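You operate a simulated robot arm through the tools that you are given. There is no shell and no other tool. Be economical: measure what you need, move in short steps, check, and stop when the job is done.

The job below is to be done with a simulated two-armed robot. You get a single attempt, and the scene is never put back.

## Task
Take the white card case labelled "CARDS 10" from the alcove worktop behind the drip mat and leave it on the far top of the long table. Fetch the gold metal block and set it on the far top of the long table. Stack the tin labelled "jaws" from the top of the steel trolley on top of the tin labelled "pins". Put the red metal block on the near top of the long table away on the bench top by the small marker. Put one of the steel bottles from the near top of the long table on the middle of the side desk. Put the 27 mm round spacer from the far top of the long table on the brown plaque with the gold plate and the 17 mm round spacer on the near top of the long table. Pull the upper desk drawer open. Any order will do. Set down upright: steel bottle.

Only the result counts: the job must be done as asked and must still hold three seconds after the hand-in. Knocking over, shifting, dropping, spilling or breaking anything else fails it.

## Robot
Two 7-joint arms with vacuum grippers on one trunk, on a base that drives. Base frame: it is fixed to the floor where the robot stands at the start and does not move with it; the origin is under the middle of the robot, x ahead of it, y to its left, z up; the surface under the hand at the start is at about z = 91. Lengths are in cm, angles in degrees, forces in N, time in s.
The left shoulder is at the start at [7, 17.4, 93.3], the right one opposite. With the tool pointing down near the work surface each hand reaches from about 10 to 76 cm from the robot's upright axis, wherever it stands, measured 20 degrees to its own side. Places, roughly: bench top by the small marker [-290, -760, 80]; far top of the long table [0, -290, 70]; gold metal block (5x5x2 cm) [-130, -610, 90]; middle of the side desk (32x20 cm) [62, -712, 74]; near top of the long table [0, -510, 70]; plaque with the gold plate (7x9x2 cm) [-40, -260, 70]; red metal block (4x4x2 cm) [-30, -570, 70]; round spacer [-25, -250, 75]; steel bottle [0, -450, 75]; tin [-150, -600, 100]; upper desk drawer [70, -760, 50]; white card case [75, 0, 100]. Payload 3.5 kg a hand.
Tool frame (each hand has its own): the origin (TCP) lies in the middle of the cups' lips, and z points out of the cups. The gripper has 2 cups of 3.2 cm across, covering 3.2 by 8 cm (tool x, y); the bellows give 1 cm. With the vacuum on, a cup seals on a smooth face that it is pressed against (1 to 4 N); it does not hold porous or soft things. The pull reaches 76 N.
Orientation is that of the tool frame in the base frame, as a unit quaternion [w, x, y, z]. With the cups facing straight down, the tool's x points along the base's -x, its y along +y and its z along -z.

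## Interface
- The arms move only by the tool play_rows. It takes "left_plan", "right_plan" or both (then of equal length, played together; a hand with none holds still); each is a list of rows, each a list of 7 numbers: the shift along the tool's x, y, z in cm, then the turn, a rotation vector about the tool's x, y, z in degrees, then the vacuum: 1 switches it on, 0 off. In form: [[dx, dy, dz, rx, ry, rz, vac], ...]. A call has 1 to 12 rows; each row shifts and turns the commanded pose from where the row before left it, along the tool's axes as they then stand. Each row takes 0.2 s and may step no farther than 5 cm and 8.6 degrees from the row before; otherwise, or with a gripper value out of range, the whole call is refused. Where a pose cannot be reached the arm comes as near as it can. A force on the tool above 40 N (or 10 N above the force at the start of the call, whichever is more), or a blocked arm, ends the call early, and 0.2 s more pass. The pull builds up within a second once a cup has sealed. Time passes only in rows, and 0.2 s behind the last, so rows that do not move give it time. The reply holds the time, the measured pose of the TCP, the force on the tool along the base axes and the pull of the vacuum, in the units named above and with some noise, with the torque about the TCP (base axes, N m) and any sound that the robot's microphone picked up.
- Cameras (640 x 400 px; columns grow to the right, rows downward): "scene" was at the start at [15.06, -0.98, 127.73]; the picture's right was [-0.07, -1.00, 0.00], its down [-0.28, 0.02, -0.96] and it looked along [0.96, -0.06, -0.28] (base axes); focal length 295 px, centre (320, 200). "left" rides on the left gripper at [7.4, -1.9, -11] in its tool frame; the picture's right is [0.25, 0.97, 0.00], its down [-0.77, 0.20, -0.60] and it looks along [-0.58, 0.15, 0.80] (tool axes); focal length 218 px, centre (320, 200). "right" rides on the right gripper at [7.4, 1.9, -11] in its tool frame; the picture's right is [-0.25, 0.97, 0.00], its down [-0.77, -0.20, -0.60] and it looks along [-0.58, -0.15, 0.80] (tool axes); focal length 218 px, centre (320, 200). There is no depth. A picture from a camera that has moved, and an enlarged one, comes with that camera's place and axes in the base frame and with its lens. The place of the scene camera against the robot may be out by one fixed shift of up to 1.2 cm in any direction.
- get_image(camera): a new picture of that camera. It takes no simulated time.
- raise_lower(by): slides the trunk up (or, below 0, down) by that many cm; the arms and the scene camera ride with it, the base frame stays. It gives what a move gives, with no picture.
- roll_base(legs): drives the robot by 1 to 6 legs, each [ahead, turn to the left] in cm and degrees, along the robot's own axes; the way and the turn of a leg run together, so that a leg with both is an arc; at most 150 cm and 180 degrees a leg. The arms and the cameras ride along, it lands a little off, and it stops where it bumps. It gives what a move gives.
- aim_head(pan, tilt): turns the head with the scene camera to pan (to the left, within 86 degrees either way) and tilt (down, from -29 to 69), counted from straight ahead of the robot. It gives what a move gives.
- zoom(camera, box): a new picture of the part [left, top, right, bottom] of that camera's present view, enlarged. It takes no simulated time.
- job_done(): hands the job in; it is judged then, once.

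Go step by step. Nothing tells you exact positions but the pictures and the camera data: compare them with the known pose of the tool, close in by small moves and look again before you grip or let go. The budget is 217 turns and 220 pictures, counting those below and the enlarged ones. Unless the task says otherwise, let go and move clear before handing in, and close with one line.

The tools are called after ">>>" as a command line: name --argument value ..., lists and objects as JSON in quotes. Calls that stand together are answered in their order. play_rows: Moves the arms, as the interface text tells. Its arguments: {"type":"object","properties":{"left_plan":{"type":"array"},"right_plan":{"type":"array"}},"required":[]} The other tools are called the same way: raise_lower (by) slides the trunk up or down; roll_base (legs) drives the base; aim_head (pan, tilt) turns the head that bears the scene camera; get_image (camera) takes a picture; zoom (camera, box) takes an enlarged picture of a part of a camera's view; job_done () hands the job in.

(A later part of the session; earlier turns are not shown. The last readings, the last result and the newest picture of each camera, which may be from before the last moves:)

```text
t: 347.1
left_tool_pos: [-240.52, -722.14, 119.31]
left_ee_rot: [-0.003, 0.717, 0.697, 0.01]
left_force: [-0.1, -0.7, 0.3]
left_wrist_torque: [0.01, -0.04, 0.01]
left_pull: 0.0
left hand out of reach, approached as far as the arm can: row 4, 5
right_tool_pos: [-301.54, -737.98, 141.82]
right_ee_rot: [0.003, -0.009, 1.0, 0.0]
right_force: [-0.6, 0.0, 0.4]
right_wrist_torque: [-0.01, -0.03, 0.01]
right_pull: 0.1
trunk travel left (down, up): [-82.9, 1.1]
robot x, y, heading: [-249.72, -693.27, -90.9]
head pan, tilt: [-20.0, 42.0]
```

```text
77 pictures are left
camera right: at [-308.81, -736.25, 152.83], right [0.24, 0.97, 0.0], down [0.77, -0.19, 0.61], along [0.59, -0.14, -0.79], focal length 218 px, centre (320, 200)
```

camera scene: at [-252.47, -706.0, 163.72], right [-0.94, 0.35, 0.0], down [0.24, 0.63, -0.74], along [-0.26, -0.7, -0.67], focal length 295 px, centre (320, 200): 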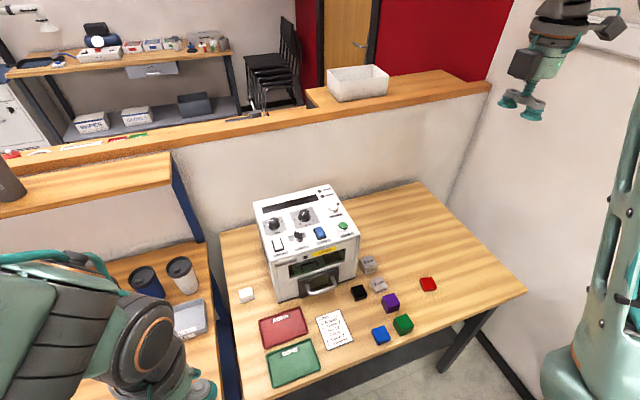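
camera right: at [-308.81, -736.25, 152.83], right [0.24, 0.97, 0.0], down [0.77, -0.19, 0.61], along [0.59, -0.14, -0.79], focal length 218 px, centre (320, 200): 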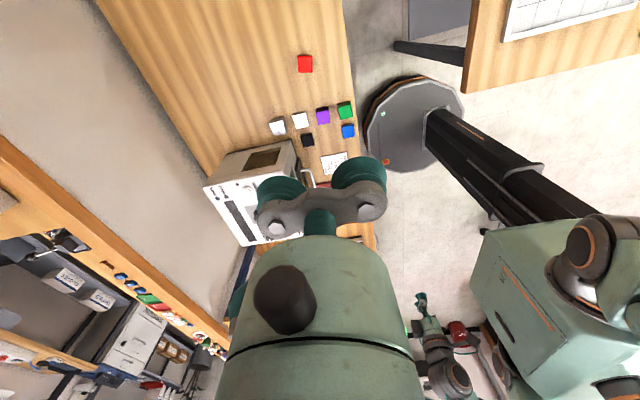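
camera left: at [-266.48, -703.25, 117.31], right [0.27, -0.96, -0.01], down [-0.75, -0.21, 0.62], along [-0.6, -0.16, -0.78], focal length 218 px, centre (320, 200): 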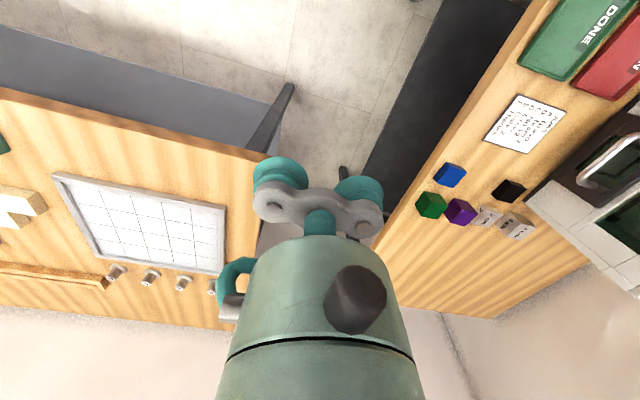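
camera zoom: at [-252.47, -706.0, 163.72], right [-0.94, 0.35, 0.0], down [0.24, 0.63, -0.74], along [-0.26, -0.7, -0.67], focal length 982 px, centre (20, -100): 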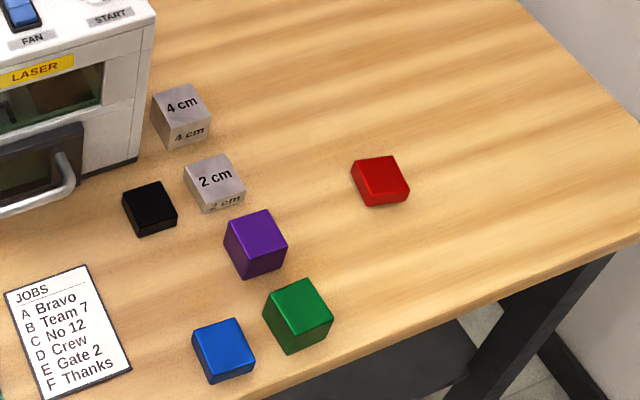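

The red block lies flat beside the laser marker — good. Next the trolley: bring the right hand in, drive east and face the trolley from its south side.

>>> play_rows --right_plan '[[-4.8, 0, 0, 0, 0, 0, 0], [-4.8, 0, 0, 0, 0, 0, 0], [-4.8, 0, 0, 0, 0, 0, 0], [-4.8, 0, 0, 0, 0, 0, 0], [-4.8, 0, 0, 0, 0, 0, 0], [-4.8, 0, 0, 0, 0, 0, 0]]'

>>> roll_base --legs '[[0, 90.9], [113, 0], [0, 90]]'

>>> aim_head --pan 0 --tilt 40

>>> get_image --camera "scene"

```text
t: 348.5
left_tool_pos: [-239.92, -722.08, 119.25]
left_ee_rot: [-0.006, 0.717, 0.697, 0.008]
left_force: [-0.2, 0.1, -0.2]
left_wrist_torque: [0.0, 0.0, 0.01]
left_pull: 0.1
right_tool_pos: [-271.68, -737.63, 142.04]
right_ee_rot: [0.0, -0.007, 1.0, 0.0]
right_force: [0.4, 0.5, -0.3]
right_wrist_torque: [-0.02, 0.02, 0.01]
right_pull: 0.1
trunk travel left (down, up): [-82.9, 1.1]
robot x, y, heading: [-249.49, -692.74, -90.9]
head pan, tilt: [-20.0, 42.0]
```

```text
t: 361.9
left_tool_pos: [-147.0, -662.33, 119.16]
left_ee_rot: [0.008, 0.708, -0.706, 0.004]
left_force: [-0.5, 0.3, 0.0]
left_wrist_torque: [-0.01, -0.01, 0.02]
left_pull: 0.0
right_tool_pos: [-115.62, -645.99, 142.02]
right_ee_rot: [0.0, 1.0, 0.023, -0.001]
right_force: [0.6, 0.7, 0.0]
right_wrist_torque: [0.0, 0.0, -0.01]
right_pull: 0.1
trunk travel left (down, up): [-82.9, 1.1]
robot x, y, heading: [-136.84, -691.28, 90.5]
head pan, tilt: [-20.0, 42.0]
```

```text
t: 362.8
left_tool_pos: [-147.04, -662.2, 119.18]
left_ee_rot: [0.008, 0.707, -0.707, 0.005]
left_force: [-0.1, -0.2, 0.6]
left_wrist_torque: [-0.01, 0.03, 0.02]
left_pull: 0.0
right_tool_pos: [-115.72, -645.92, 142.01]
right_ee_rot: [-0.001, 1.0, 0.022, -0.001]
right_force: [-0.7, 1.2, 0.3]
right_wrist_torque: [-0.02, -0.02, 0.02]
right_pull: 0.1
trunk travel left (down, up): [-82.9, 1.1]
robot x, y, heading: [-136.74, -691.66, 90.8]
head pan, tilt: [0.0, 40.0]
```

```text
76 pictures are left
camera scene: at [-136.26, -678.11, 164.02], right [1.0, 0.02, 0.0], down [0.01, -0.64, -0.77], along [-0.01, 0.77, -0.64], focal length 295 px, centre (320, 200)
```

scene: 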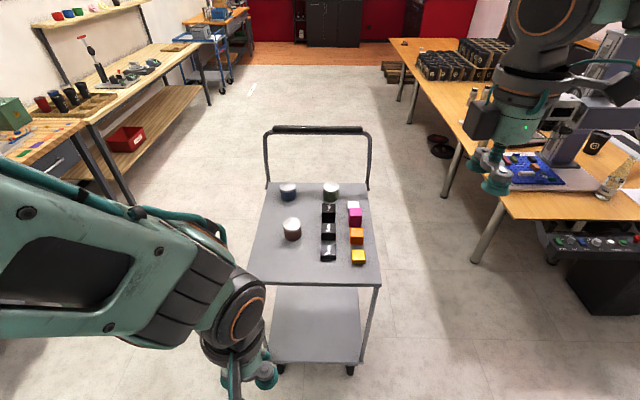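

>>> zoom --camera "scene" --box '[250, 170, 390, 280]'

>>> zoom --camera "scene" --box '[265, 175, 345, 250]'

```text
3.64 times, centred on (320, 225) of scene
camera zoom: at [-136.26, -678.11, 164.02], right [1.0, 0.02, 0.0], down [0.01, -0.64, -0.77], along [-0.01, 0.77, -0.64], focal length 1071 px, centre (320, 109)
```

zoom: 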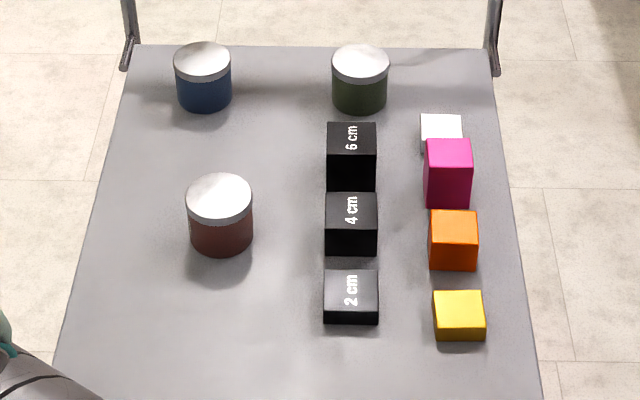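

```text
5.33 times, centred on (305, 212) of scene
camera zoom: at [-136.26, -678.11, 164.02], right [1.0, 0.02, 0.0], down [0.01, -0.64, -0.77], along [-0.01, 0.77, -0.64], focal length 1571 px, centre (400, 133)
```

zoom: 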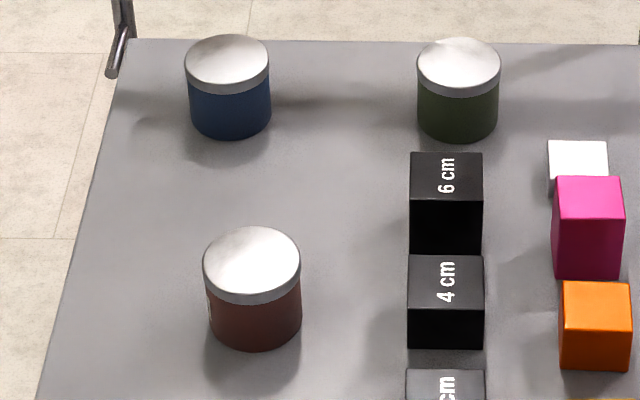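

The tin labels face other sides. I'll go round to the trolley's west side, facing east, to read them and work from there.

>>> roll_base --legs '[[0, 89.5], [68, 0], [0, -90], [95, 0], [0, -90]]'

>>> get_image --camera "scene"

```text
t: 382.5
left_tool_pos: [-175.94, -584.9, 119.21]
left_ee_rot: [-0.01, 0.002, 1.0, 0.002]
left_force: [-0.2, -0.1, -0.9]
left_wrist_torque: [0.04, -0.03, 0.03]
left_pull: 0.1
right_tool_pos: [-159.86, -616.21, 142.11]
right_ee_rot: [-0.001, 0.721, -0.693, 0.0]
right_force: [0.4, 0.4, -0.4]
right_wrist_torque: [0.0, -0.04, 0.0]
right_pull: 0.0
trunk travel left (down, up): [-82.9, 1.1]
robot x, y, heading: [-205.07, -594.5, 0.6]
head pan, tilt: [0.0, 40.0]
```

```text
73 pictures are left
camera scene: at [-190.73, -595.11, 164.02], right [0.01, -1.0, 0.0], down [-0.64, -0.01, -0.77], along [0.77, 0.01, -0.64], focal length 295 px, centre (320, 200)
```

scene: 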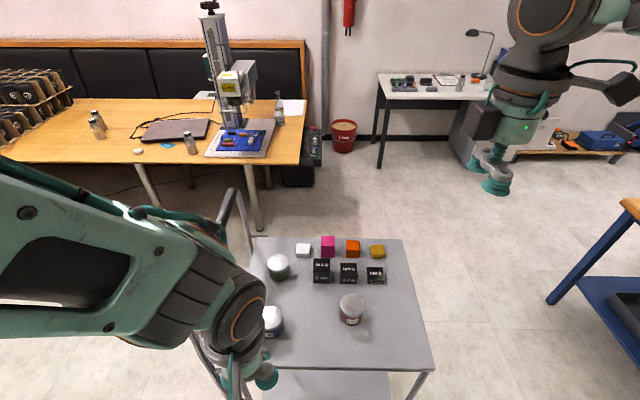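

>>> zoom --camera "scene" --box '[255, 240, 395, 350]'

>>> zoom --camera "scene" --box '[255, 250, 295, 345]'

>>> zoom --camera "scene" --box '[325, 285, 375, 335]'

```text
3.64 times, centred on (325, 295) of scene
camera zoom: at [-190.73, -595.11, 164.02], right [0.01, -1.0, 0.0], down [-0.64, -0.01, -0.77], along [0.77, 0.01, -0.64], focal length 1071 px, centre (302, -146)
```

zoom: 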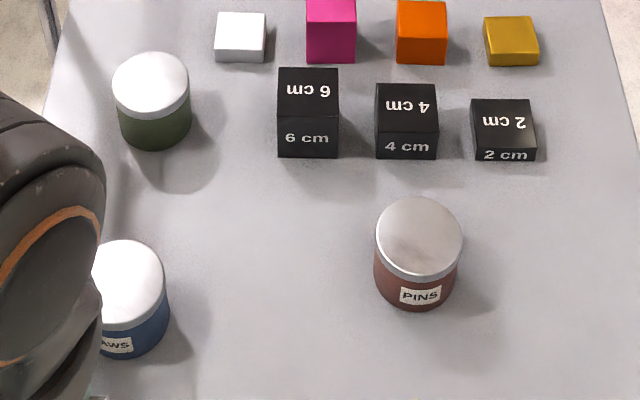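

```text
4.21 times, centred on (275, 298) of scene
camera zoom: at [-190.73, -595.11, 164.02], right [0.01, -1.0, 0.0], down [-0.64, -0.01, -0.77], along [0.77, 0.01, -0.64], focal length 1240 px, centre (510, -210)
```

zoom: 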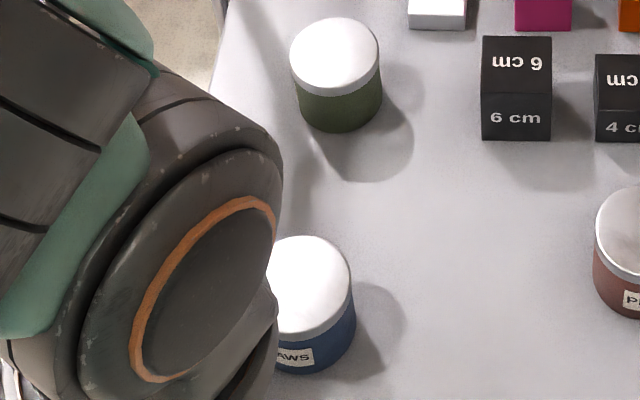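

```text
8.00 times, centred on (350, 310) of scene
camera zoom: at [-190.73, -595.11, 164.02], right [0.01, -1.0, 0.0], down [-0.64, -0.01, -0.77], along [0.77, 0.01, -0.64], focal length 2357 px, centre (80, -680)
```

zoom: 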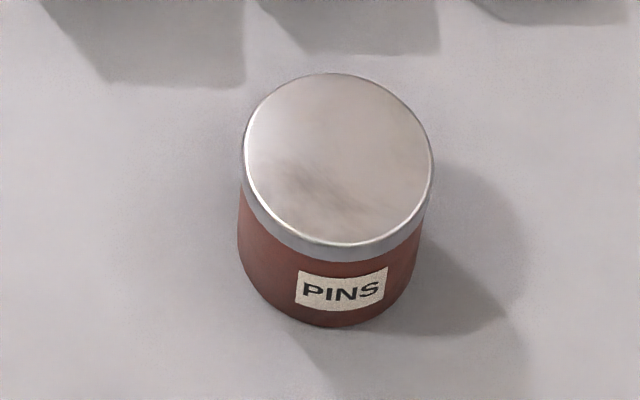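

PINS is the red tin (≈−150.6, −602), JAWS the blue one (≈−154, −583), gold block at ≈(−127.6, −613). Drive 10 closer, lower the trunk by 18, and look with the left camera.

>>> roll_base --legs '[[10, -0.6]]'

>>> raise_lower --by -16

>>> get_image --camera "left"

>>> get_image --camera "right"

```text
t: 383.7
left_tool_pos: [-166.86, -585.03, 119.42]
left_ee_rot: [-0.008, 0.007, 1.0, 0.002]
left_force: [-0.8, 0.3, -0.4]
left_wrist_torque: [-0.02, -0.06, 0.0]
left_pull: 0.1
right_tool_pos: [-151.04, -616.75, 142.27]
right_ee_rot: [-0.002, 0.717, -0.697, 0.003]
right_force: [-0.7, 0.4, -0.3]
right_wrist_torque: [0.01, -0.03, 0.01]
right_pull: 0.0
trunk travel left (down, up): [-82.9, 1.1]
robot x, y, heading: [-195.31, -594.92, 0.1]
head pan, tilt: [0.0, 40.0]
```

```text
t: 385.5
left_tool_pos: [-166.13, -585.06, 103.23]
left_ee_rot: [-0.009, 0.007, 1.0, 0.002]
left_force: [0.0, 0.7, -0.2]
left_wrist_torque: [0.01, -0.02, -0.01]
left_pull: 0.0
right_tool_pos: [-150.27, -616.8, 126.09]
right_ee_rot: [0.0, 0.718, -0.696, 0.0]
right_force: [-0.1, 0.4, -0.3]
right_wrist_torque: [0.01, 0.0, -0.01]
right_pull: 0.1
trunk travel left (down, up): [-66.9, 17.1]
robot x, y, heading: [-195.26, -594.99, 0.0]
head pan, tilt: [0.0, 40.0]
```

```text
69 pictures are left
camera left: at [-173.19, -587.01, 114.4], right [-0.24, 0.97, 0.01], down [0.79, 0.19, 0.59], along [0.57, 0.15, -0.81], focal length 218 px, centre (320, 200)
```

left: 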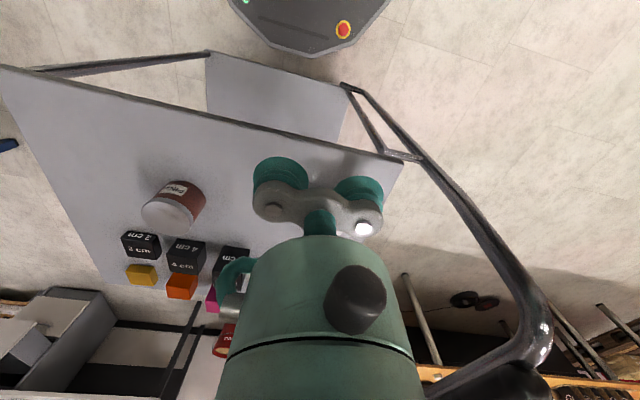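

```text
68 pictures are left
camera right: at [-151.85, -624.11, 137.12], right [-0.97, 0.22, 0.0], down [0.18, 0.78, 0.6], along [0.14, 0.59, -0.8], focal length 218 px, centre (320, 200)
```

right: 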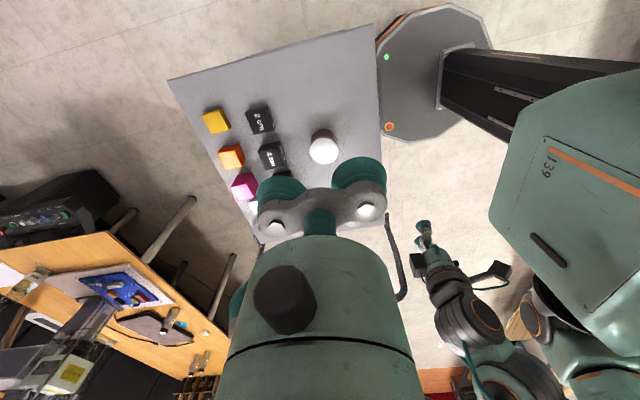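

Shift the left hand south a bit to bring JAWS into its view.

>>> play_rows --left_plan '[[-1, -4.5, -1, 0, 0, 0, 0], [-1, -4.5, 0, 0, 0, 0, 0], [-1, -2, 0, 0, 0, 0, 0]]'

>>> get_image --camera "left"

>>> get_image --camera "scene"

```text
t: 386.3
left_tool_pos: [-163.2, -596.19, 104.17]
left_ee_rot: [-0.01, 0.009, 1.0, 0.002]
left_force: [0.5, -0.5, -0.1]
left_wrist_torque: [-0.02, -0.03, 0.02]
left_pull: 0.0
right_tool_pos: [-150.2, -616.77, 126.02]
right_ee_rot: [0.0, 0.717, -0.697, 0.0]
right_force: [-0.7, -0.2, 0.9]
right_wrist_torque: [0.03, -0.01, 0.02]
right_pull: 0.0
trunk travel left (down, up): [-66.9, 17.1]
robot x, y, heading: [-195.07, -594.82, 0.1]
head pan, tilt: [0.0, 40.0]
```

```text
67 pictures are left
camera left: at [-170.31, -598.09, 115.27], right [-0.24, 0.97, 0.01], down [0.79, 0.19, 0.59], along [0.57, 0.15, -0.81], focal length 218 px, centre (320, 200)
```

left: 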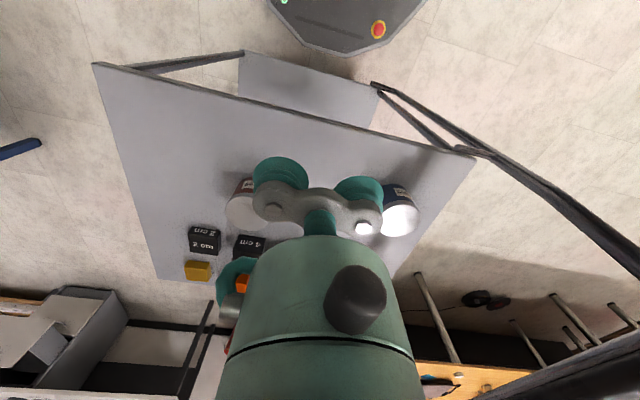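

```text
66 pictures are left
camera scene: at [-180.89, -595.22, 148.01], right [0.0, -1.0, 0.0], down [-0.64, 0.0, -0.77], along [0.77, 0.0, -0.64], focal length 295 px, centre (320, 200)
```

scene: 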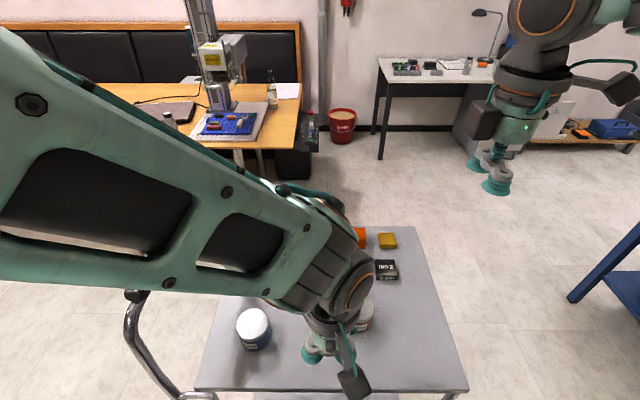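

JAWS lid is at about (−154.7, −583.6). Moving the −y cup over it.

>>> play_rows --left_plan '[[-1, 3, -2, 0, 0, 0, 0], [-2, 4, 0, 0, 0, 0, 0], [-2.5, 4, 0, 0, 0, 0, 0], [-3, 4, 0, 0, 0, 0, 0]]'

>>> get_image --camera "left"

>>> zoom --camera "scene" --box '[180, 240, 360, 390]'

```text
t: 387.3
left_tool_pos: [-154.33, -580.98, 106.03]
left_ee_rot: [-0.011, 0.007, 1.0, 0.001]
left_force: [-0.5, 0.2, 0.1]
left_wrist_torque: [-0.04, -0.02, 0.0]
left_pull: 0.0
right_tool_pos: [-150.12, -616.4, 126.05]
right_ee_rot: [0.001, 0.717, -0.697, 0.001]
right_force: [0.3, 0.6, 0.0]
right_wrist_torque: [0.0, 0.01, -0.03]
right_pull: 0.2
trunk travel left (down, up): [-66.9, 17.1]
robot x, y, heading: [-195.21, -594.85, 0.1]
head pan, tilt: [0.0, 40.0]
```

```text
65 pictures are left
camera left: at [-161.36, -582.97, 117.17], right [-0.24, 0.97, 0.01], down [0.79, 0.19, 0.59], along [0.57, 0.15, -0.81], focal length 218 px, centre (320, 200)
```

left: 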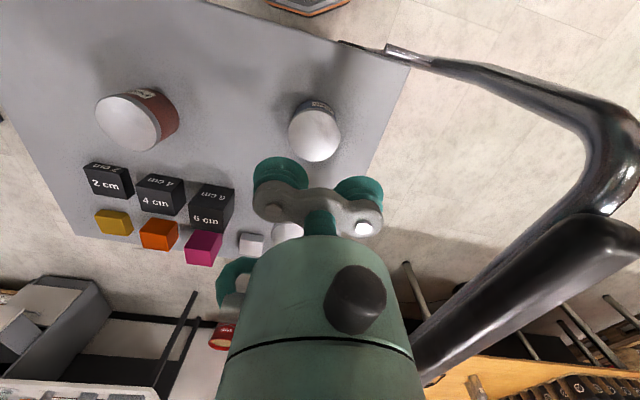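

```text
2.67 times, centred on (270, 315) of scene
camera zoom: at [-180.81, -595.0, 148.01], right [0.0, -1.0, 0.0], down [-0.64, 0.0, -0.77], along [0.77, 0.0, -0.64], focal length 786 px, centre (453, -107)
```

zoom: 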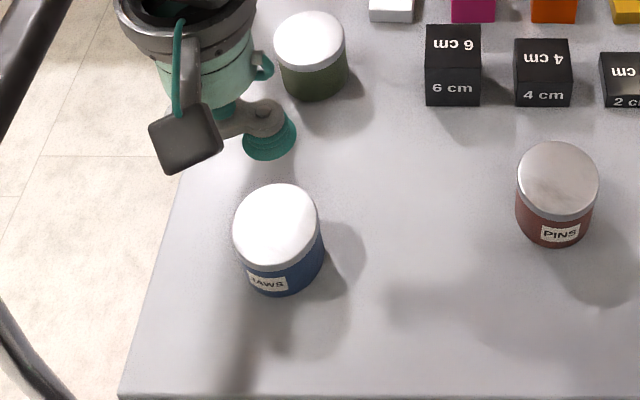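

Triangulated: lids at z≈91, JAWS ≈(−152, −581.3), PINS ≈(−148.6, −602.8). Closing in.

>>> play_rows --left_plan '[[-1.2, 1, 2, 0, 0, 0, 0], [-1.2, 1, 3, 0, 0, 0, 0], [0, 0, 4, 0, 0, 0, 0]]'

>>> get_image --camera "left"

>>> zoom --camera "scene" --box '[180, 260, 320, 370]'

```text
t: 388.1
left_tool_pos: [-151.96, -579.32, 96.93]
left_ee_rot: [-0.01, 0.008, 1.0, 0.003]
left_force: [0.3, 0.1, 0.9]
left_wrist_torque: [0.06, 0.0, 0.0]
left_pull: 0.1
right_tool_pos: [-150.03, -616.74, 125.9]
right_ee_rot: [-0.001, 0.718, -0.696, 0.0]
right_force: [0.6, -0.1, -0.3]
right_wrist_torque: [-0.01, -0.01, 0.0]
right_pull: 0.0
trunk travel left (down, up): [-66.9, 17.1]
robot x, y, heading: [-195.18, -594.67, 0.1]
head pan, tilt: [0.0, 40.0]
```

```text
63 pictures are left
camera left: at [-159.17, -581.28, 108.07], right [-0.24, 0.97, 0.01], down [0.79, 0.19, 0.59], along [0.57, 0.15, -0.81], focal length 218 px, centre (320, 200)
```

left: 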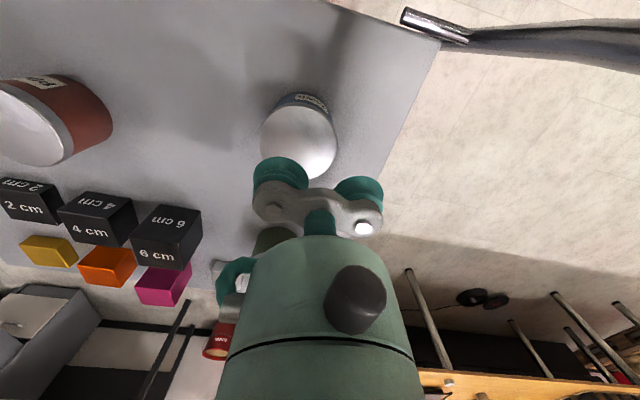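

```text
3.64 times, centred on (250, 315) of scene
camera zoom: at [-180.83, -595.32, 148.01], right [0.0, -1.0, 0.0], down [-0.64, 0.0, -0.77], along [0.77, 0.0, -0.64], focal length 1071 px, centre (574, -218)
```

zoom: 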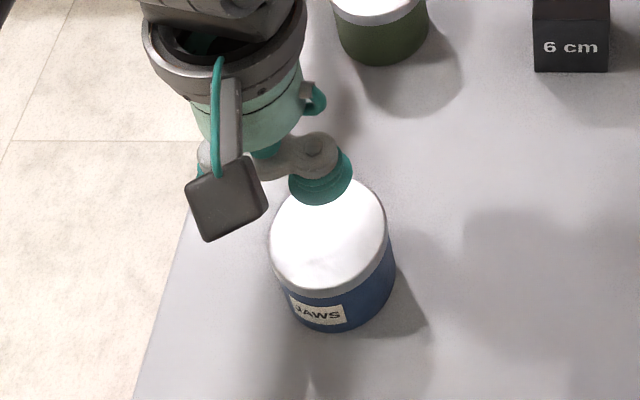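

Aligned. Descending with vacuum.

>>> play_rows --left_plan '[[0, 0.2, 3, 0, 0, 0, 1], [0, 0, 1.5, 0, 0, 0, 1], [0, 0, 0.6, 0, 0, 0, 1], [0, 0, 0.5, 0, 0, 0, 1], [0, 0, 0.4, 0, 0, 0, 1], [0, 0, 0.4, 0, 0, 0, 1], [0, 0, 0, 0, 0, 0, 1], [0, 0, 0, 0, 0, 0, 1]]'

```text
t: 389.9
left_tool_pos: [-152.42, -579.02, 90.8]
left_ee_rot: [-0.008, 0.008, 1.0, 0.002]
left_force: [2.8, 6.5, 24.8]
left_wrist_torque: [-1.04, -0.25, 0.16]
left_pull: 37.7
right_tool_pos: [-150.32, -616.68, 126.17]
right_ee_rot: [-0.001, 0.718, -0.696, 0.001]
right_force: [-0.1, 0.2, -0.7]
right_wrist_torque: [-0.03, -0.02, 0.0]
right_pull: 0.0
trunk travel left (down, up): [-66.9, 17.1]
robot x, y, heading: [-195.36, -594.92, 0.0]
head pan, tilt: [0.0, 40.0]
```

Lifting gently.

>>> play_rows --left_plan '[[0, 0, -0.5, 0, 0, 0, 1], [0, 0, -1, 0, 0, 0, 1], [0, 0, -2, 0, 0, 0, 1], [0, 0, -2, 0, 0, 0, 1], [0, 0, -2.5, 0, 0, 0, 1], [0, 0, -2.5, 0, 0, 0, 1], [0, 0, -2, 0, 0, 0, 1], [0, 0, 0, 0, 0, 0, 1]]'

>>> get_image --camera "left"

>>> zoom --camera "scene" --box '[200, 230, 400, 390]'

```text
t: 391.7
left_tool_pos: [-151.83, -579.04, 103.17]
left_ee_rot: [-0.011, 0.008, 1.0, 0.001]
left_force: [-0.1, 0.1, -1.6]
left_wrist_torque: [-0.64, -0.02, 0.02]
left_pull: 37.7
right_tool_pos: [-150.16, -616.59, 126.14]
right_ee_rot: [0.0, 0.718, -0.696, 0.0]
right_force: [1.1, -0.3, 0.2]
right_wrist_torque: [0.06, -0.03, 0.02]
right_pull: 0.1
trunk travel left (down, up): [-66.9, 17.1]
robot x, y, heading: [-195.28, -595.05, -0.1]
head pan, tilt: [0.0, 40.0]
```

```text
61 pictures are left
camera left: at [-159.17, -581.01, 114.19], right [-0.24, 0.97, 0.01], down [0.79, 0.19, 0.59], along [0.57, 0.15, -0.81], focal length 218 px, centre (320, 200)
```

left: 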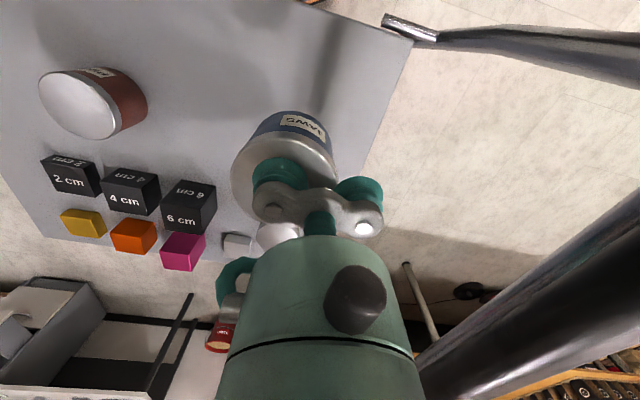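

```text
2.50 times, centred on (300, 310) of scene
camera zoom: at [-180.89, -595.23, 148.01], right [0.0, -1.0, 0.0], down [-0.64, 0.0, -0.77], along [0.77, 0.0, -0.64], focal length 736 px, centre (370, -75)
```

zoom: 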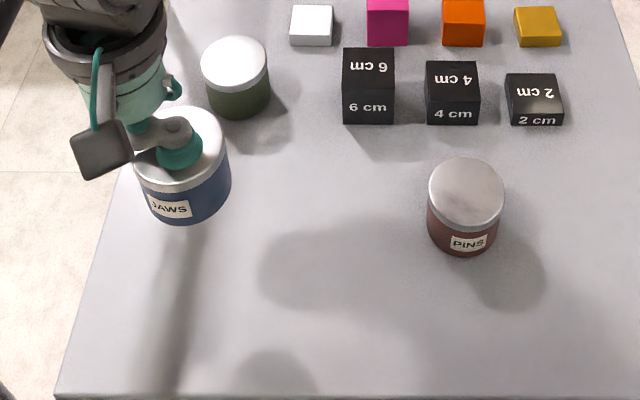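

Held level. Moving slowly above PINS at (−148.6, −602.6).

>>> play_rows --left_plan '[[0, -0.6, 0, 0, -0.6, 0, 1], [-0.2, -1.2, 0, 0, -0.6, 0, 1], [-0.4, -2.3, 0, 0, 0, 0, 1], [-0.4, -2.4, 0, 0, 0, 0, 1], [-0.4, -2.4, 0, 0, 0, 0, 1], [-0.4, -2.4, 0, 0, 0, 0, 1], [-0.4, -2.4, 0, 0, 0, 0, 1], [-0.4, -2.4, 0, 0, 0, 0, 1], [-0.4, -2.4, 0, 0, 0, 0, 1], [-0.3, -1.6, 0, 0, 0, 0, 1], [-0.24, -1.05, 0, 0, 0, 0, 1], [0, 0, 0, 0, 0, 0, 1]]'

>>> get_image --camera "left"

>>> zoom --camera "scene" --box '[280, 230, 440, 350]'

```text
t: 394.3
left_tool_pos: [-148.69, -600.28, 103.2]
left_ee_rot: [0.001, 0.006, 1.0, -0.002]
left_force: [-0.6, -0.7, -1.7]
left_wrist_torque: [-0.63, -0.02, 0.01]
left_pull: 37.5
right_tool_pos: [-150.25, -616.73, 126.07]
right_ee_rot: [0.0, 0.718, -0.696, 0.0]
right_force: [-0.1, -0.6, -0.1]
right_wrist_torque: [0.01, 0.01, -0.02]
right_pull: 0.0
trunk travel left (down, up): [-66.9, 17.1]
robot x, y, heading: [-195.24, -594.93, -0.0]
head pan, tilt: [0.0, 40.0]
```

```text
59 pictures are left
camera left: at [-156.08, -602.16, 114.26], right [-0.24, 0.97, 0.0], down [0.77, 0.19, 0.61], along [0.59, 0.14, -0.8], focal length 218 px, centre (320, 200)
```

left: 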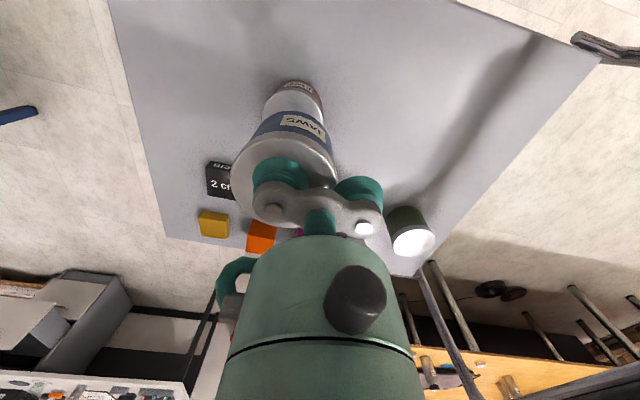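

```text
3.33 times, centred on (360, 290) of scene
camera zoom: at [-180.94, -595.22, 148.02], right [0.0, -1.0, 0.0], down [-0.64, 0.0, -0.77], along [0.77, 0.0, -0.64], focal length 982 px, centre (187, -100)
```

zoom: 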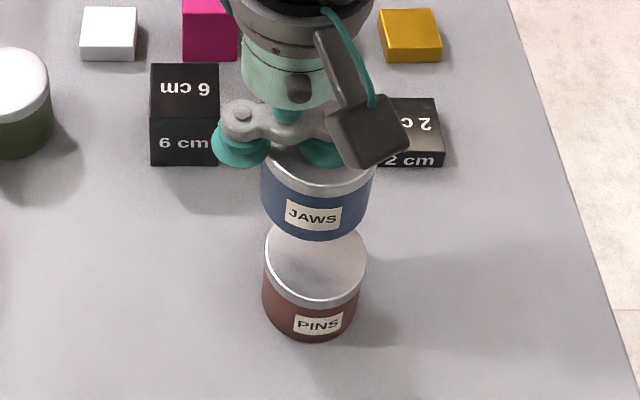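

PINS is ~0.6 cm further −y; correcting and lowering slowly.

>>> play_rows --left_plan '[[0, -0.6, 0, 0, 0, 0, 1], [0, 0, 1.5, 0, 0, 0, 1], [0, 0, 1.5, 0, 0, 0, 1], [0, 0, 1, 0, 0, 0, 1], [0, 0, 0.5, 0, 0, 0, 1]]'

>>> zoom --camera "left" --box '[200, 60, 400, 200]'

>>> zoom --camera "scene" --box '[300, 240, 420, 340]'

```text
t: 395.5
left_tool_pos: [-148.23, -600.65, 99.48]
left_ee_rot: [0.003, -0.002, 1.0, -0.012]
left_force: [0.9, 0.3, -0.7]
left_wrist_torque: [-0.61, -0.02, 0.03]
left_pull: 38.2
right_tool_pos: [-150.18, -616.7, 126.03]
right_ee_rot: [0.0, 0.717, -0.697, 0.0]
right_force: [-0.1, -0.5, -0.6]
right_wrist_torque: [-0.01, 0.04, 0.01]
right_pull: 0.2
trunk travel left (down, up): [-66.9, 17.1]
robot x, y, heading: [-194.78, -594.77, 0.4]
head pan, tilt: [0.0, 40.0]
```

```text
2.86 times, centred on (300, 130) of left
camera zoom: at [-155.55, -602.42, 110.55], right [-0.26, 0.97, -0.03], down [0.77, 0.22, 0.6], along [0.59, 0.13, -0.8], focal length 624 px, centre (377, 400)
```

zoom: 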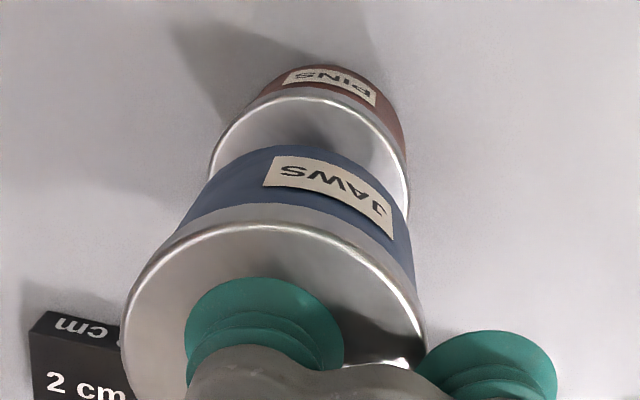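

```text
4.00 times, centred on (360, 290) of scene
camera zoom: at [-180.91, -595.23, 148.02], right [0.0, -1.0, 0.0], down [-0.64, 0.0, -0.77], along [0.77, 0.0, -0.64], focal length 1178 px, centre (160, -160)
```

zoom: 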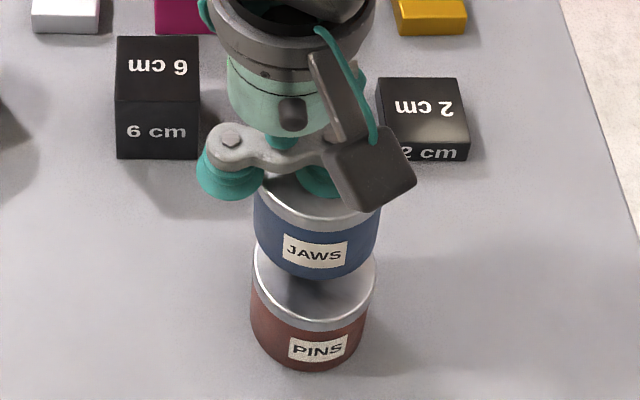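

Well centred in y; nudge 0.4 cm back in x and lower to contact.

>>> play_rows --left_plan '[[0.4, 0, 0.7, 0, 0, 0, 1], [0, 0, 0.5, 0, 0, 0, 1], [0, 0, 0.4, 0, 0, 0, 1], [0, 0, 0.3, 0, 0, 0, 1]]'

>>> zoom --camera "scene" --box '[300, 240, 420, 340]'

```text
t: 396.5
left_tool_pos: [-148.53, -600.58, 97.46]
left_ee_rot: [0.0, -0.003, 1.0, -0.012]
left_force: [0.4, -0.2, -2.4]
left_wrist_torque: [-0.63, -0.02, 0.01]
left_pull: 37.6
right_tool_pos: [-150.2, -616.66, 126.01]
right_ee_rot: [0.0, 0.717, -0.697, 0.0]
right_force: [0.0, 0.4, 0.6]
right_wrist_torque: [-0.01, 0.0, 0.0]
right_pull: 0.1
trunk travel left (down, up): [-66.9, 17.1]
robot x, y, heading: [-194.98, -594.68, -0.2]
head pan, tilt: [0.0, 40.0]
```

```text
4.00 times, centred on (360, 290) of scene
camera zoom: at [-180.92, -595.24, 148.02], right [0.0, -1.0, 0.0], down [-0.64, 0.0, -0.77], along [0.77, 0.0, -0.64], focal length 1178 px, centre (160, -160)
```

zoom: 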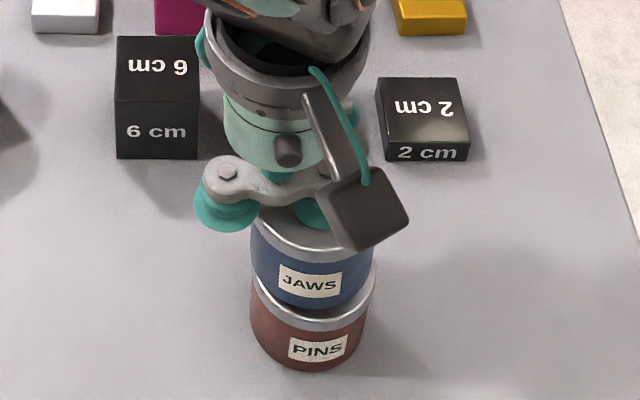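

>>> play_rows --left_plan '[[0, -0.1, 0.3, 0, 0, 0, 1], [0, 0, 0.3, 0, 0, 0, 1], [0, 0, 0.3, 0, 0, 0, 1], [0, 0, 0.2, 0, 0, 0, 1]]'

>>> zoom --camera "scene" --box '[300, 240, 420, 340]'

```text
t: 397.5
left_tool_pos: [-148.55, -600.73, 96.63]
left_ee_rot: [0.002, -0.003, 1.0, -0.014]
left_force: [2.2, -0.2, 27.6]
left_wrist_torque: [-0.58, 0.01, 0.02]
left_pull: 37.6
right_tool_pos: [-150.34, -616.68, 126.18]
right_ee_rot: [-0.001, 0.718, -0.696, 0.0]
right_force: [-1.0, 0.1, 0.0]
right_wrist_torque: [-0.02, 0.02, 0.0]
right_pull: 0.1
trunk travel left (down, up): [-66.9, 17.1]
robot x, y, heading: [-194.91, -595.03, 0.2]
head pan, tilt: [0.0, 40.0]
```

```text
4.00 times, centred on (360, 290) of scene
camera zoom: at [-181.18, -595.2, 148.1], right [0.0, -1.0, 0.0], down [-0.64, 0.0, -0.77], along [0.77, 0.0, -0.64], focal length 1178 px, centre (160, -160)
```

zoom: 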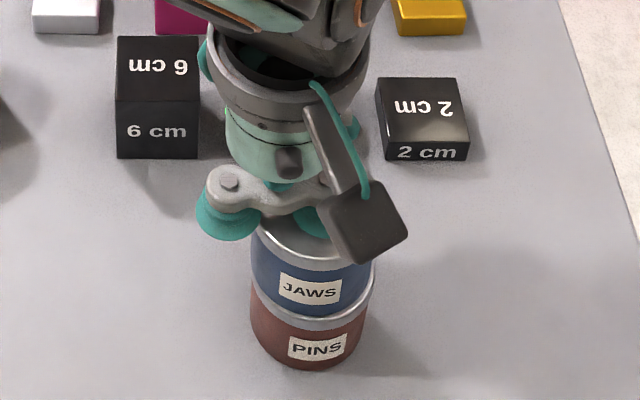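

Contact at 28 N, JAWS seated centrally on PINS. Easing, releasing, rising.

>>> play_rows --left_plan '[[0, 0, -0.3, 0, 0, 0, 0], [0, 0, 0, 0, 0, 0, 0], [0, 0, 0, 0, 0, 0, 0], [0, 0, 0, 0, 0, 0, 0], [0, 0, 0, 0, 0, 0, 0], [0, 0, -0.5, 0, 0, 0, 0], [0, 0, -1, 0, 0, 0, 0], [0, 0, -2, 0, 0, 0, 0], [0, 0, -4, 0, 0, 0, 0], [0, 0, -4, 0, 0, 0, 0]]'

>>> zoom --camera "scene" --box '[280, 220, 440, 340]'

>>> get_image --camera "right"

```text
t: 399.7
left_tool_pos: [-149.4, -601.07, 107.36]
left_ee_rot: [0.001, 0.01, 1.0, 0.003]
left_force: [-0.2, -0.7, 0.4]
left_wrist_torque: [0.01, -0.01, -0.03]
left_pull: 0.1
right_tool_pos: [-150.31, -616.6, 126.23]
right_ee_rot: [-0.001, 0.717, -0.697, 0.001]
right_force: [0.1, -0.7, 1.0]
right_wrist_torque: [0.03, 0.04, 0.03]
right_pull: 0.1
trunk travel left (down, up): [-66.9, 17.1]
robot x, y, heading: [-195.02, -594.72, 0.0]
head pan, tilt: [0.0, 40.0]
```

```text
3.33 times, centred on (360, 280) of scene
camera zoom: at [-181.03, -595.2, 148.02], right [0.0, -1.0, 0.0], down [-0.64, 0.0, -0.77], along [0.77, 0.0, -0.64], focal length 982 px, centre (187, -67)
```

zoom: 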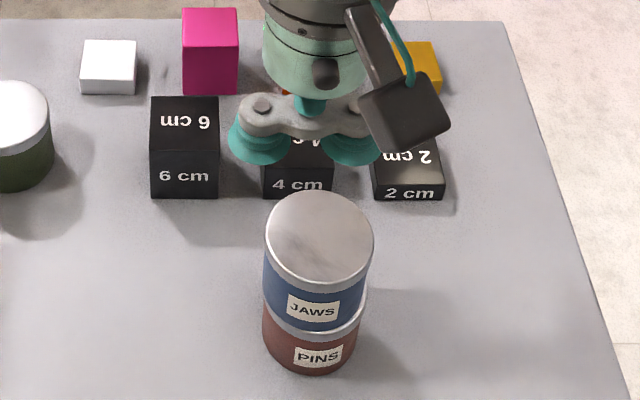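

```text
52 pictures are left
camera right: at [-151.92, -624.08, 137.15], right [-0.97, 0.23, 0.0], down [0.18, 0.78, 0.6], along [0.14, 0.59, -0.8], focal length 218 px, centre (320, 200)
```

right: 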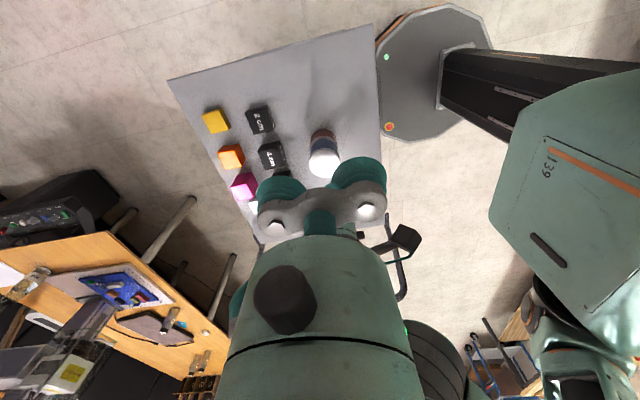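

Stack stands. Now the gold block (≈−125.5, −614.6, top ≈87) with the right hand; first clear the left hand upward and back.

>>> play_rows --left_plan '[[0, 0, -4, 0, 0, 0, 0], [0, 0, -4, 0, 0, 0, 0], [3, 3, 0, 0, 0, 0, 0], [3, 3, 0, 0, 0, 0, 0], [3, 3, 0, 0, 0, 0, 0], [3, 3, 0, 0, 0, 0, 0]]'

>>> roll_base --legs '[[6, 0]]'

>>> play_rows --right_plan '[[0, -4, 2, 0, 0, 0, 0], [0, -4, 3, 0, 0, 0, 0], [0, -4, 3, 0, 0, 0, 0], [0, -3, 4, 0, 0, 0, 0], [0, 0, 5, 0, 0, 0, 0], [0, 0, 5, 0, 0, 0, 0]]'

>>> get_image --camera "right"

>>> get_image --camera "scene"

```text
t: 401.1
left_tool_pos: [-161.19, -588.5, 115.25]
left_ee_rot: [0.002, 0.008, 1.0, 0.001]
left_force: [0.3, -0.3, -0.5]
left_wrist_torque: [-0.04, 0.01, 0.0]
left_pull: 0.0
right_tool_pos: [-150.3, -616.5, 126.12]
right_ee_rot: [0.0, 0.718, -0.697, 0.001]
right_force: [0.4, 0.3, 0.6]
right_wrist_torque: [-0.03, 0.0, 0.0]
right_pull: 0.2
trunk travel left (down, up): [-66.9, 17.1]
robot x, y, heading: [-195.08, -595.03, 0.2]
head pan, tilt: [0.0, 40.0]
```

```text
t: 402.2
left_tool_pos: [-155.87, -588.69, 114.97]
left_ee_rot: [-0.003, 0.007, 1.0, 0.002]
left_force: [0.3, 0.6, 0.2]
left_wrist_torque: [0.0, 0.06, -0.02]
left_pull: 0.0
right_tool_pos: [-144.94, -616.57, 125.65]
right_ee_rot: [0.002, 0.718, -0.696, -0.003]
right_force: [0.3, -0.7, -0.2]
right_wrist_torque: [0.0, 0.09, -0.01]
right_pull: 0.0
trunk travel left (down, up): [-66.9, 17.1]
robot x, y, heading: [-190.42, -595.02, -0.1]
head pan, tilt: [0.0, 40.0]
stopped in leg 1: the robot was blocked; the commanded pose is now the measured one
```

```text
t: 403.6
left_tool_pos: [-156.49, -588.79, 115.22]
left_ee_rot: [0.0, 0.007, 1.0, 0.001]
left_force: [0.1, 0.0, 1.2]
left_wrist_torque: [0.02, 0.01, -0.02]
left_pull: 0.0
right_tool_pos: [-130.49, -616.18, 103.94]
right_ee_rot: [0.0, 0.717, -0.697, 0.0]
right_force: [0.3, -0.3, -0.2]
right_wrist_torque: [0.0, 0.02, -0.01]
right_pull: 0.0
trunk travel left (down, up): [-66.9, 17.1]
robot x, y, heading: [-190.36, -595.14, -0.0]
head pan, tilt: [0.0, 40.0]
```

```text
51 pictures are left
camera right: at [-132.05, -623.58, 115.06], right [-0.97, 0.22, 0.0], down [0.18, 0.78, 0.6], along [0.14, 0.59, -0.8], focal length 218 px, centre (320, 200)
```

right: 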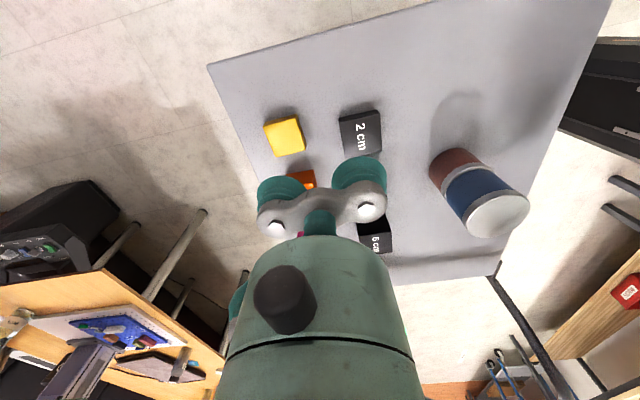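

```text
50 pictures are left
camera scene: at [-176.2, -595.26, 148.02], right [0.0, -1.0, 0.0], down [-0.64, 0.0, -0.77], along [0.77, 0.0, -0.64], focal length 295 px, centre (320, 200)
```

scene: 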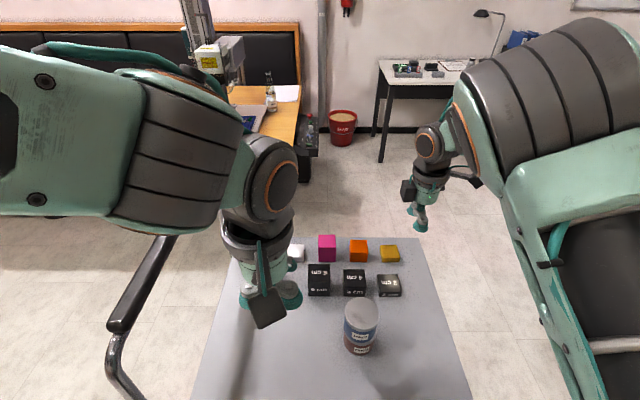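

The stack is fine (base just touched the trolley; no further driving in). Gold block at (−125, −614.5): moving the near cup over it.

>>> play_rows --right_plan '[[-0.8, -3.5, 2, 0, 0, 0, 0], [-0.6, -3.5, 3, 0, 0, 0, 0], [0, -0.8, 4, 0, 0, 0, 0], [0, 0, 3, 0, 0, 0, 0]]'

>>> get_image --camera "right"

>>> zoom --camera "scene" --box '[320, 190, 460, 300]'

```text
t: 404.6
left_tool_pos: [-156.43, -588.76, 115.27]
left_ee_rot: [-0.001, 0.008, 1.0, 0.002]
left_force: [-0.3, -0.6, -0.1]
left_wrist_torque: [-0.03, 0.05, 0.02]
left_pull: 0.1
right_tool_pos: [-122.79, -614.6, 91.94]
right_ee_rot: [-0.001, 0.718, -0.696, -0.001]
right_force: [0.1, -0.5, 0.9]
right_wrist_torque: [0.01, 0.03, 0.01]
right_pull: 0.1
trunk travel left (down, up): [-66.9, 17.1]
robot x, y, heading: [-190.15, -595.01, -0.2]
head pan, tilt: [0.0, 40.0]
```

```text
49 pictures are left
camera right: at [-124.34, -622.01, 102.91], right [-0.97, 0.22, 0.0], down [0.18, 0.78, 0.61], along [0.14, 0.59, -0.8], focal length 218 px, centre (320, 200)
```

right: 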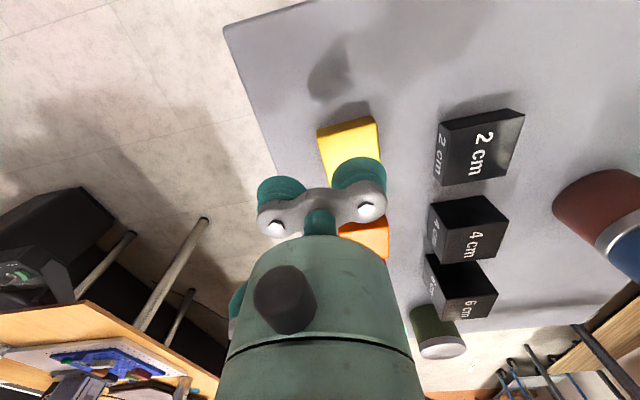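

```text
3.64 times, centred on (390, 245) of scene
camera zoom: at [-176.16, -595.27, 148.01], right [0.0, -1.0, 0.0], down [-0.64, 0.0, -0.77], along [0.77, 0.0, -0.64], focal length 1071 px, centre (66, 36)
```

zoom: 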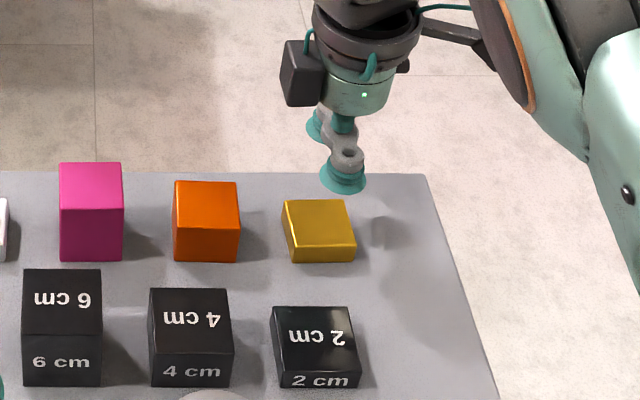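

Shift 0.9 cm in +y and press down.

>>> play_rows --right_plan '[[-0.9, 0, 2, 0, 0, 0, 1], [0, 0, 1.5, 0, 0, 0, 1], [0, 0, 0.6, 0, 0, 0, 1], [0, 0, 0.5, 0, 0, 0, 1], [0, 0, 0.4, 0, 0, 0, 1], [0, 0, 0.4, 0, 0, 0, 1], [0, 0, 0, 0, 0, 0, 1], [0, 0, 0, 0, 0, 0, 1]]'

```text
t: 406.4
left_tool_pos: [-156.71, -588.7, 115.35]
left_ee_rot: [0.001, 0.009, 1.0, 0.002]
left_force: [0.2, -0.2, -0.1]
left_wrist_torque: [-0.01, 0.0, 0.0]
left_pull: 0.0
right_tool_pos: [-122.87, -613.73, 86.81]
right_ee_rot: [-0.002, 0.717, -0.697, 0.002]
right_force: [11.3, -1.1, 22.9]
right_wrist_torque: [0.0, 1.34, 0.08]
right_pull: 37.6
trunk travel left (down, up): [-66.9, 17.1]
robot x, y, heading: [-190.43, -595.49, 0.0]
head pan, tilt: [0.0, 40.0]
```

Sealed. Lift slowly and bring it in.

>>> play_rows --right_plan '[[0, 0, -0.5, 0, 0, 0, 1], [0, 0, -1, 0, 0, 0, 1], [0, 0, -2, 0, 0, 0, 1], [0, 0, -2.5, 0, 0, 0, 1], [0, 0, -2.5, 0, 0, 0, 1], [0, 0, -2.5, 0, 0, 0, 1], [0, 0, -2.5, 0, 0, 0, 1], [0, 0, -2.5, 0, 0, 0, 1], [0, 0, -1, 0, 0, 0, 1]]'

>>> raise_lower --by 15

>>> get_image --camera "right"

```text
t: 408.4
left_tool_pos: [-156.52, -588.79, 115.35]
left_ee_rot: [0.0, 0.008, 1.0, 0.002]
left_force: [0.1, 0.2, 0.4]
left_wrist_torque: [0.01, -0.05, 0.02]
left_pull: 0.0
right_tool_pos: [-122.77, -613.72, 103.64]
right_ee_rot: [0.001, 0.717, -0.697, -0.001]
right_force: [-0.7, 0.6, -1.5]
right_wrist_torque: [-0.03, 0.88, 0.0]
right_pull: 37.8
trunk travel left (down, up): [-66.9, 17.1]
robot x, y, heading: [-190.93, -595.05, -0.2]
head pan, tilt: [0.0, 40.0]
```

```text
t: 410.1
left_tool_pos: [-156.51, -588.71, 130.2]
left_ee_rot: [-0.001, 0.008, 1.0, 0.002]
left_force: [-0.5, -0.1, 0.4]
left_wrist_torque: [-0.05, 0.0, 0.02]
left_pull: 0.2
right_tool_pos: [-122.75, -613.72, 118.52]
right_ee_rot: [0.0, 0.718, -0.696, -0.001]
right_force: [0.2, -0.4, -1.2]
right_wrist_torque: [-0.04, 0.89, 0.02]
right_pull: 37.6
trunk travel left (down, up): [-81.9, 2.1]
robot x, y, heading: [-190.58, -594.46, -0.2]
head pan, tilt: [0.0, 40.0]
```

```text
47 pictures are left
camera right: at [-124.42, -621.1, 129.69], right [-0.97, 0.22, 0.0], down [0.18, 0.78, 0.61], along [0.14, 0.59, -0.8], focal length 218 px, centre (320, 200)
```

right: 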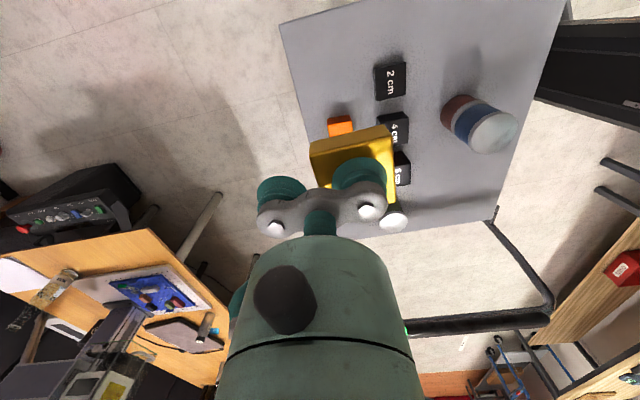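

Gold block held at z≈118. I'll back off 43 cm (clear of the trolley handle), turn north, and drive toward the far part of the table.

>>> roll_base --legs '[[-43, 0]]'

>>> roll_base --legs '[[0, 90]]'

>>> get_image --camera "scene"

```text
t: 412.8
left_tool_pos: [-199.68, -588.75, 130.19]
left_ee_rot: [0.0, 0.007, 1.0, 0.002]
left_force: [0.8, -0.2, 0.6]
left_wrist_torque: [-0.01, 0.04, -0.01]
left_pull: 0.1
right_tool_pos: [-165.93, -613.56, 118.53]
right_ee_rot: [0.0, 0.717, -0.697, 0.0]
right_force: [0.0, -1.0, -1.6]
right_wrist_torque: [0.0, 0.92, 0.01]
right_pull: 37.9
trunk travel left (down, up): [-81.9, 2.1]
robot x, y, heading: [-233.71, -594.77, -0.0]
head pan, tilt: [0.0, 40.0]
```

```text
t: 417.0
left_tool_pos: [-240.43, -561.03, 130.24]
left_ee_rot: [0.001, 0.709, -0.705, -0.002]
left_force: [-0.5, -0.5, -0.2]
left_wrist_torque: [-0.01, 0.0, 0.0]
left_pull: 0.1
right_tool_pos: [-216.19, -526.76, 118.58]
right_ee_rot: [0.0, 1.0, 0.024, -0.001]
right_force: [-0.5, 0.8, -0.9]
right_wrist_torque: [-0.88, -0.02, 0.0]
right_pull: 37.7
trunk travel left (down, up): [-81.9, 2.1]
robot x, y, heading: [-234.1, -594.5, 91.0]
head pan, tilt: [0.0, 40.0]
```

```text
46 pictures are left
camera scene: at [-233.22, -581.66, 163.02], right [1.0, 0.02, 0.0], down [0.01, -0.64, -0.77], along [-0.01, 0.77, -0.64], focal length 295 px, centre (320, 200)
```

scene: 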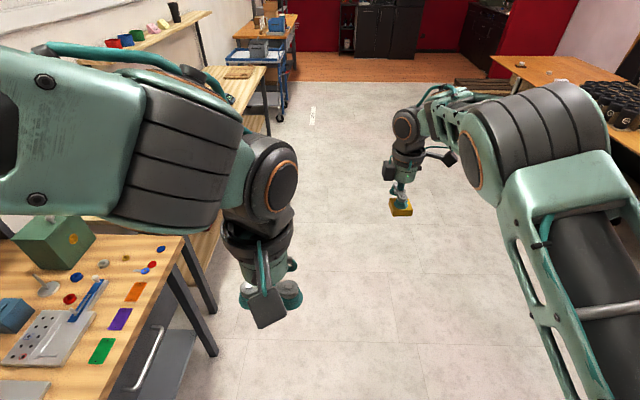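

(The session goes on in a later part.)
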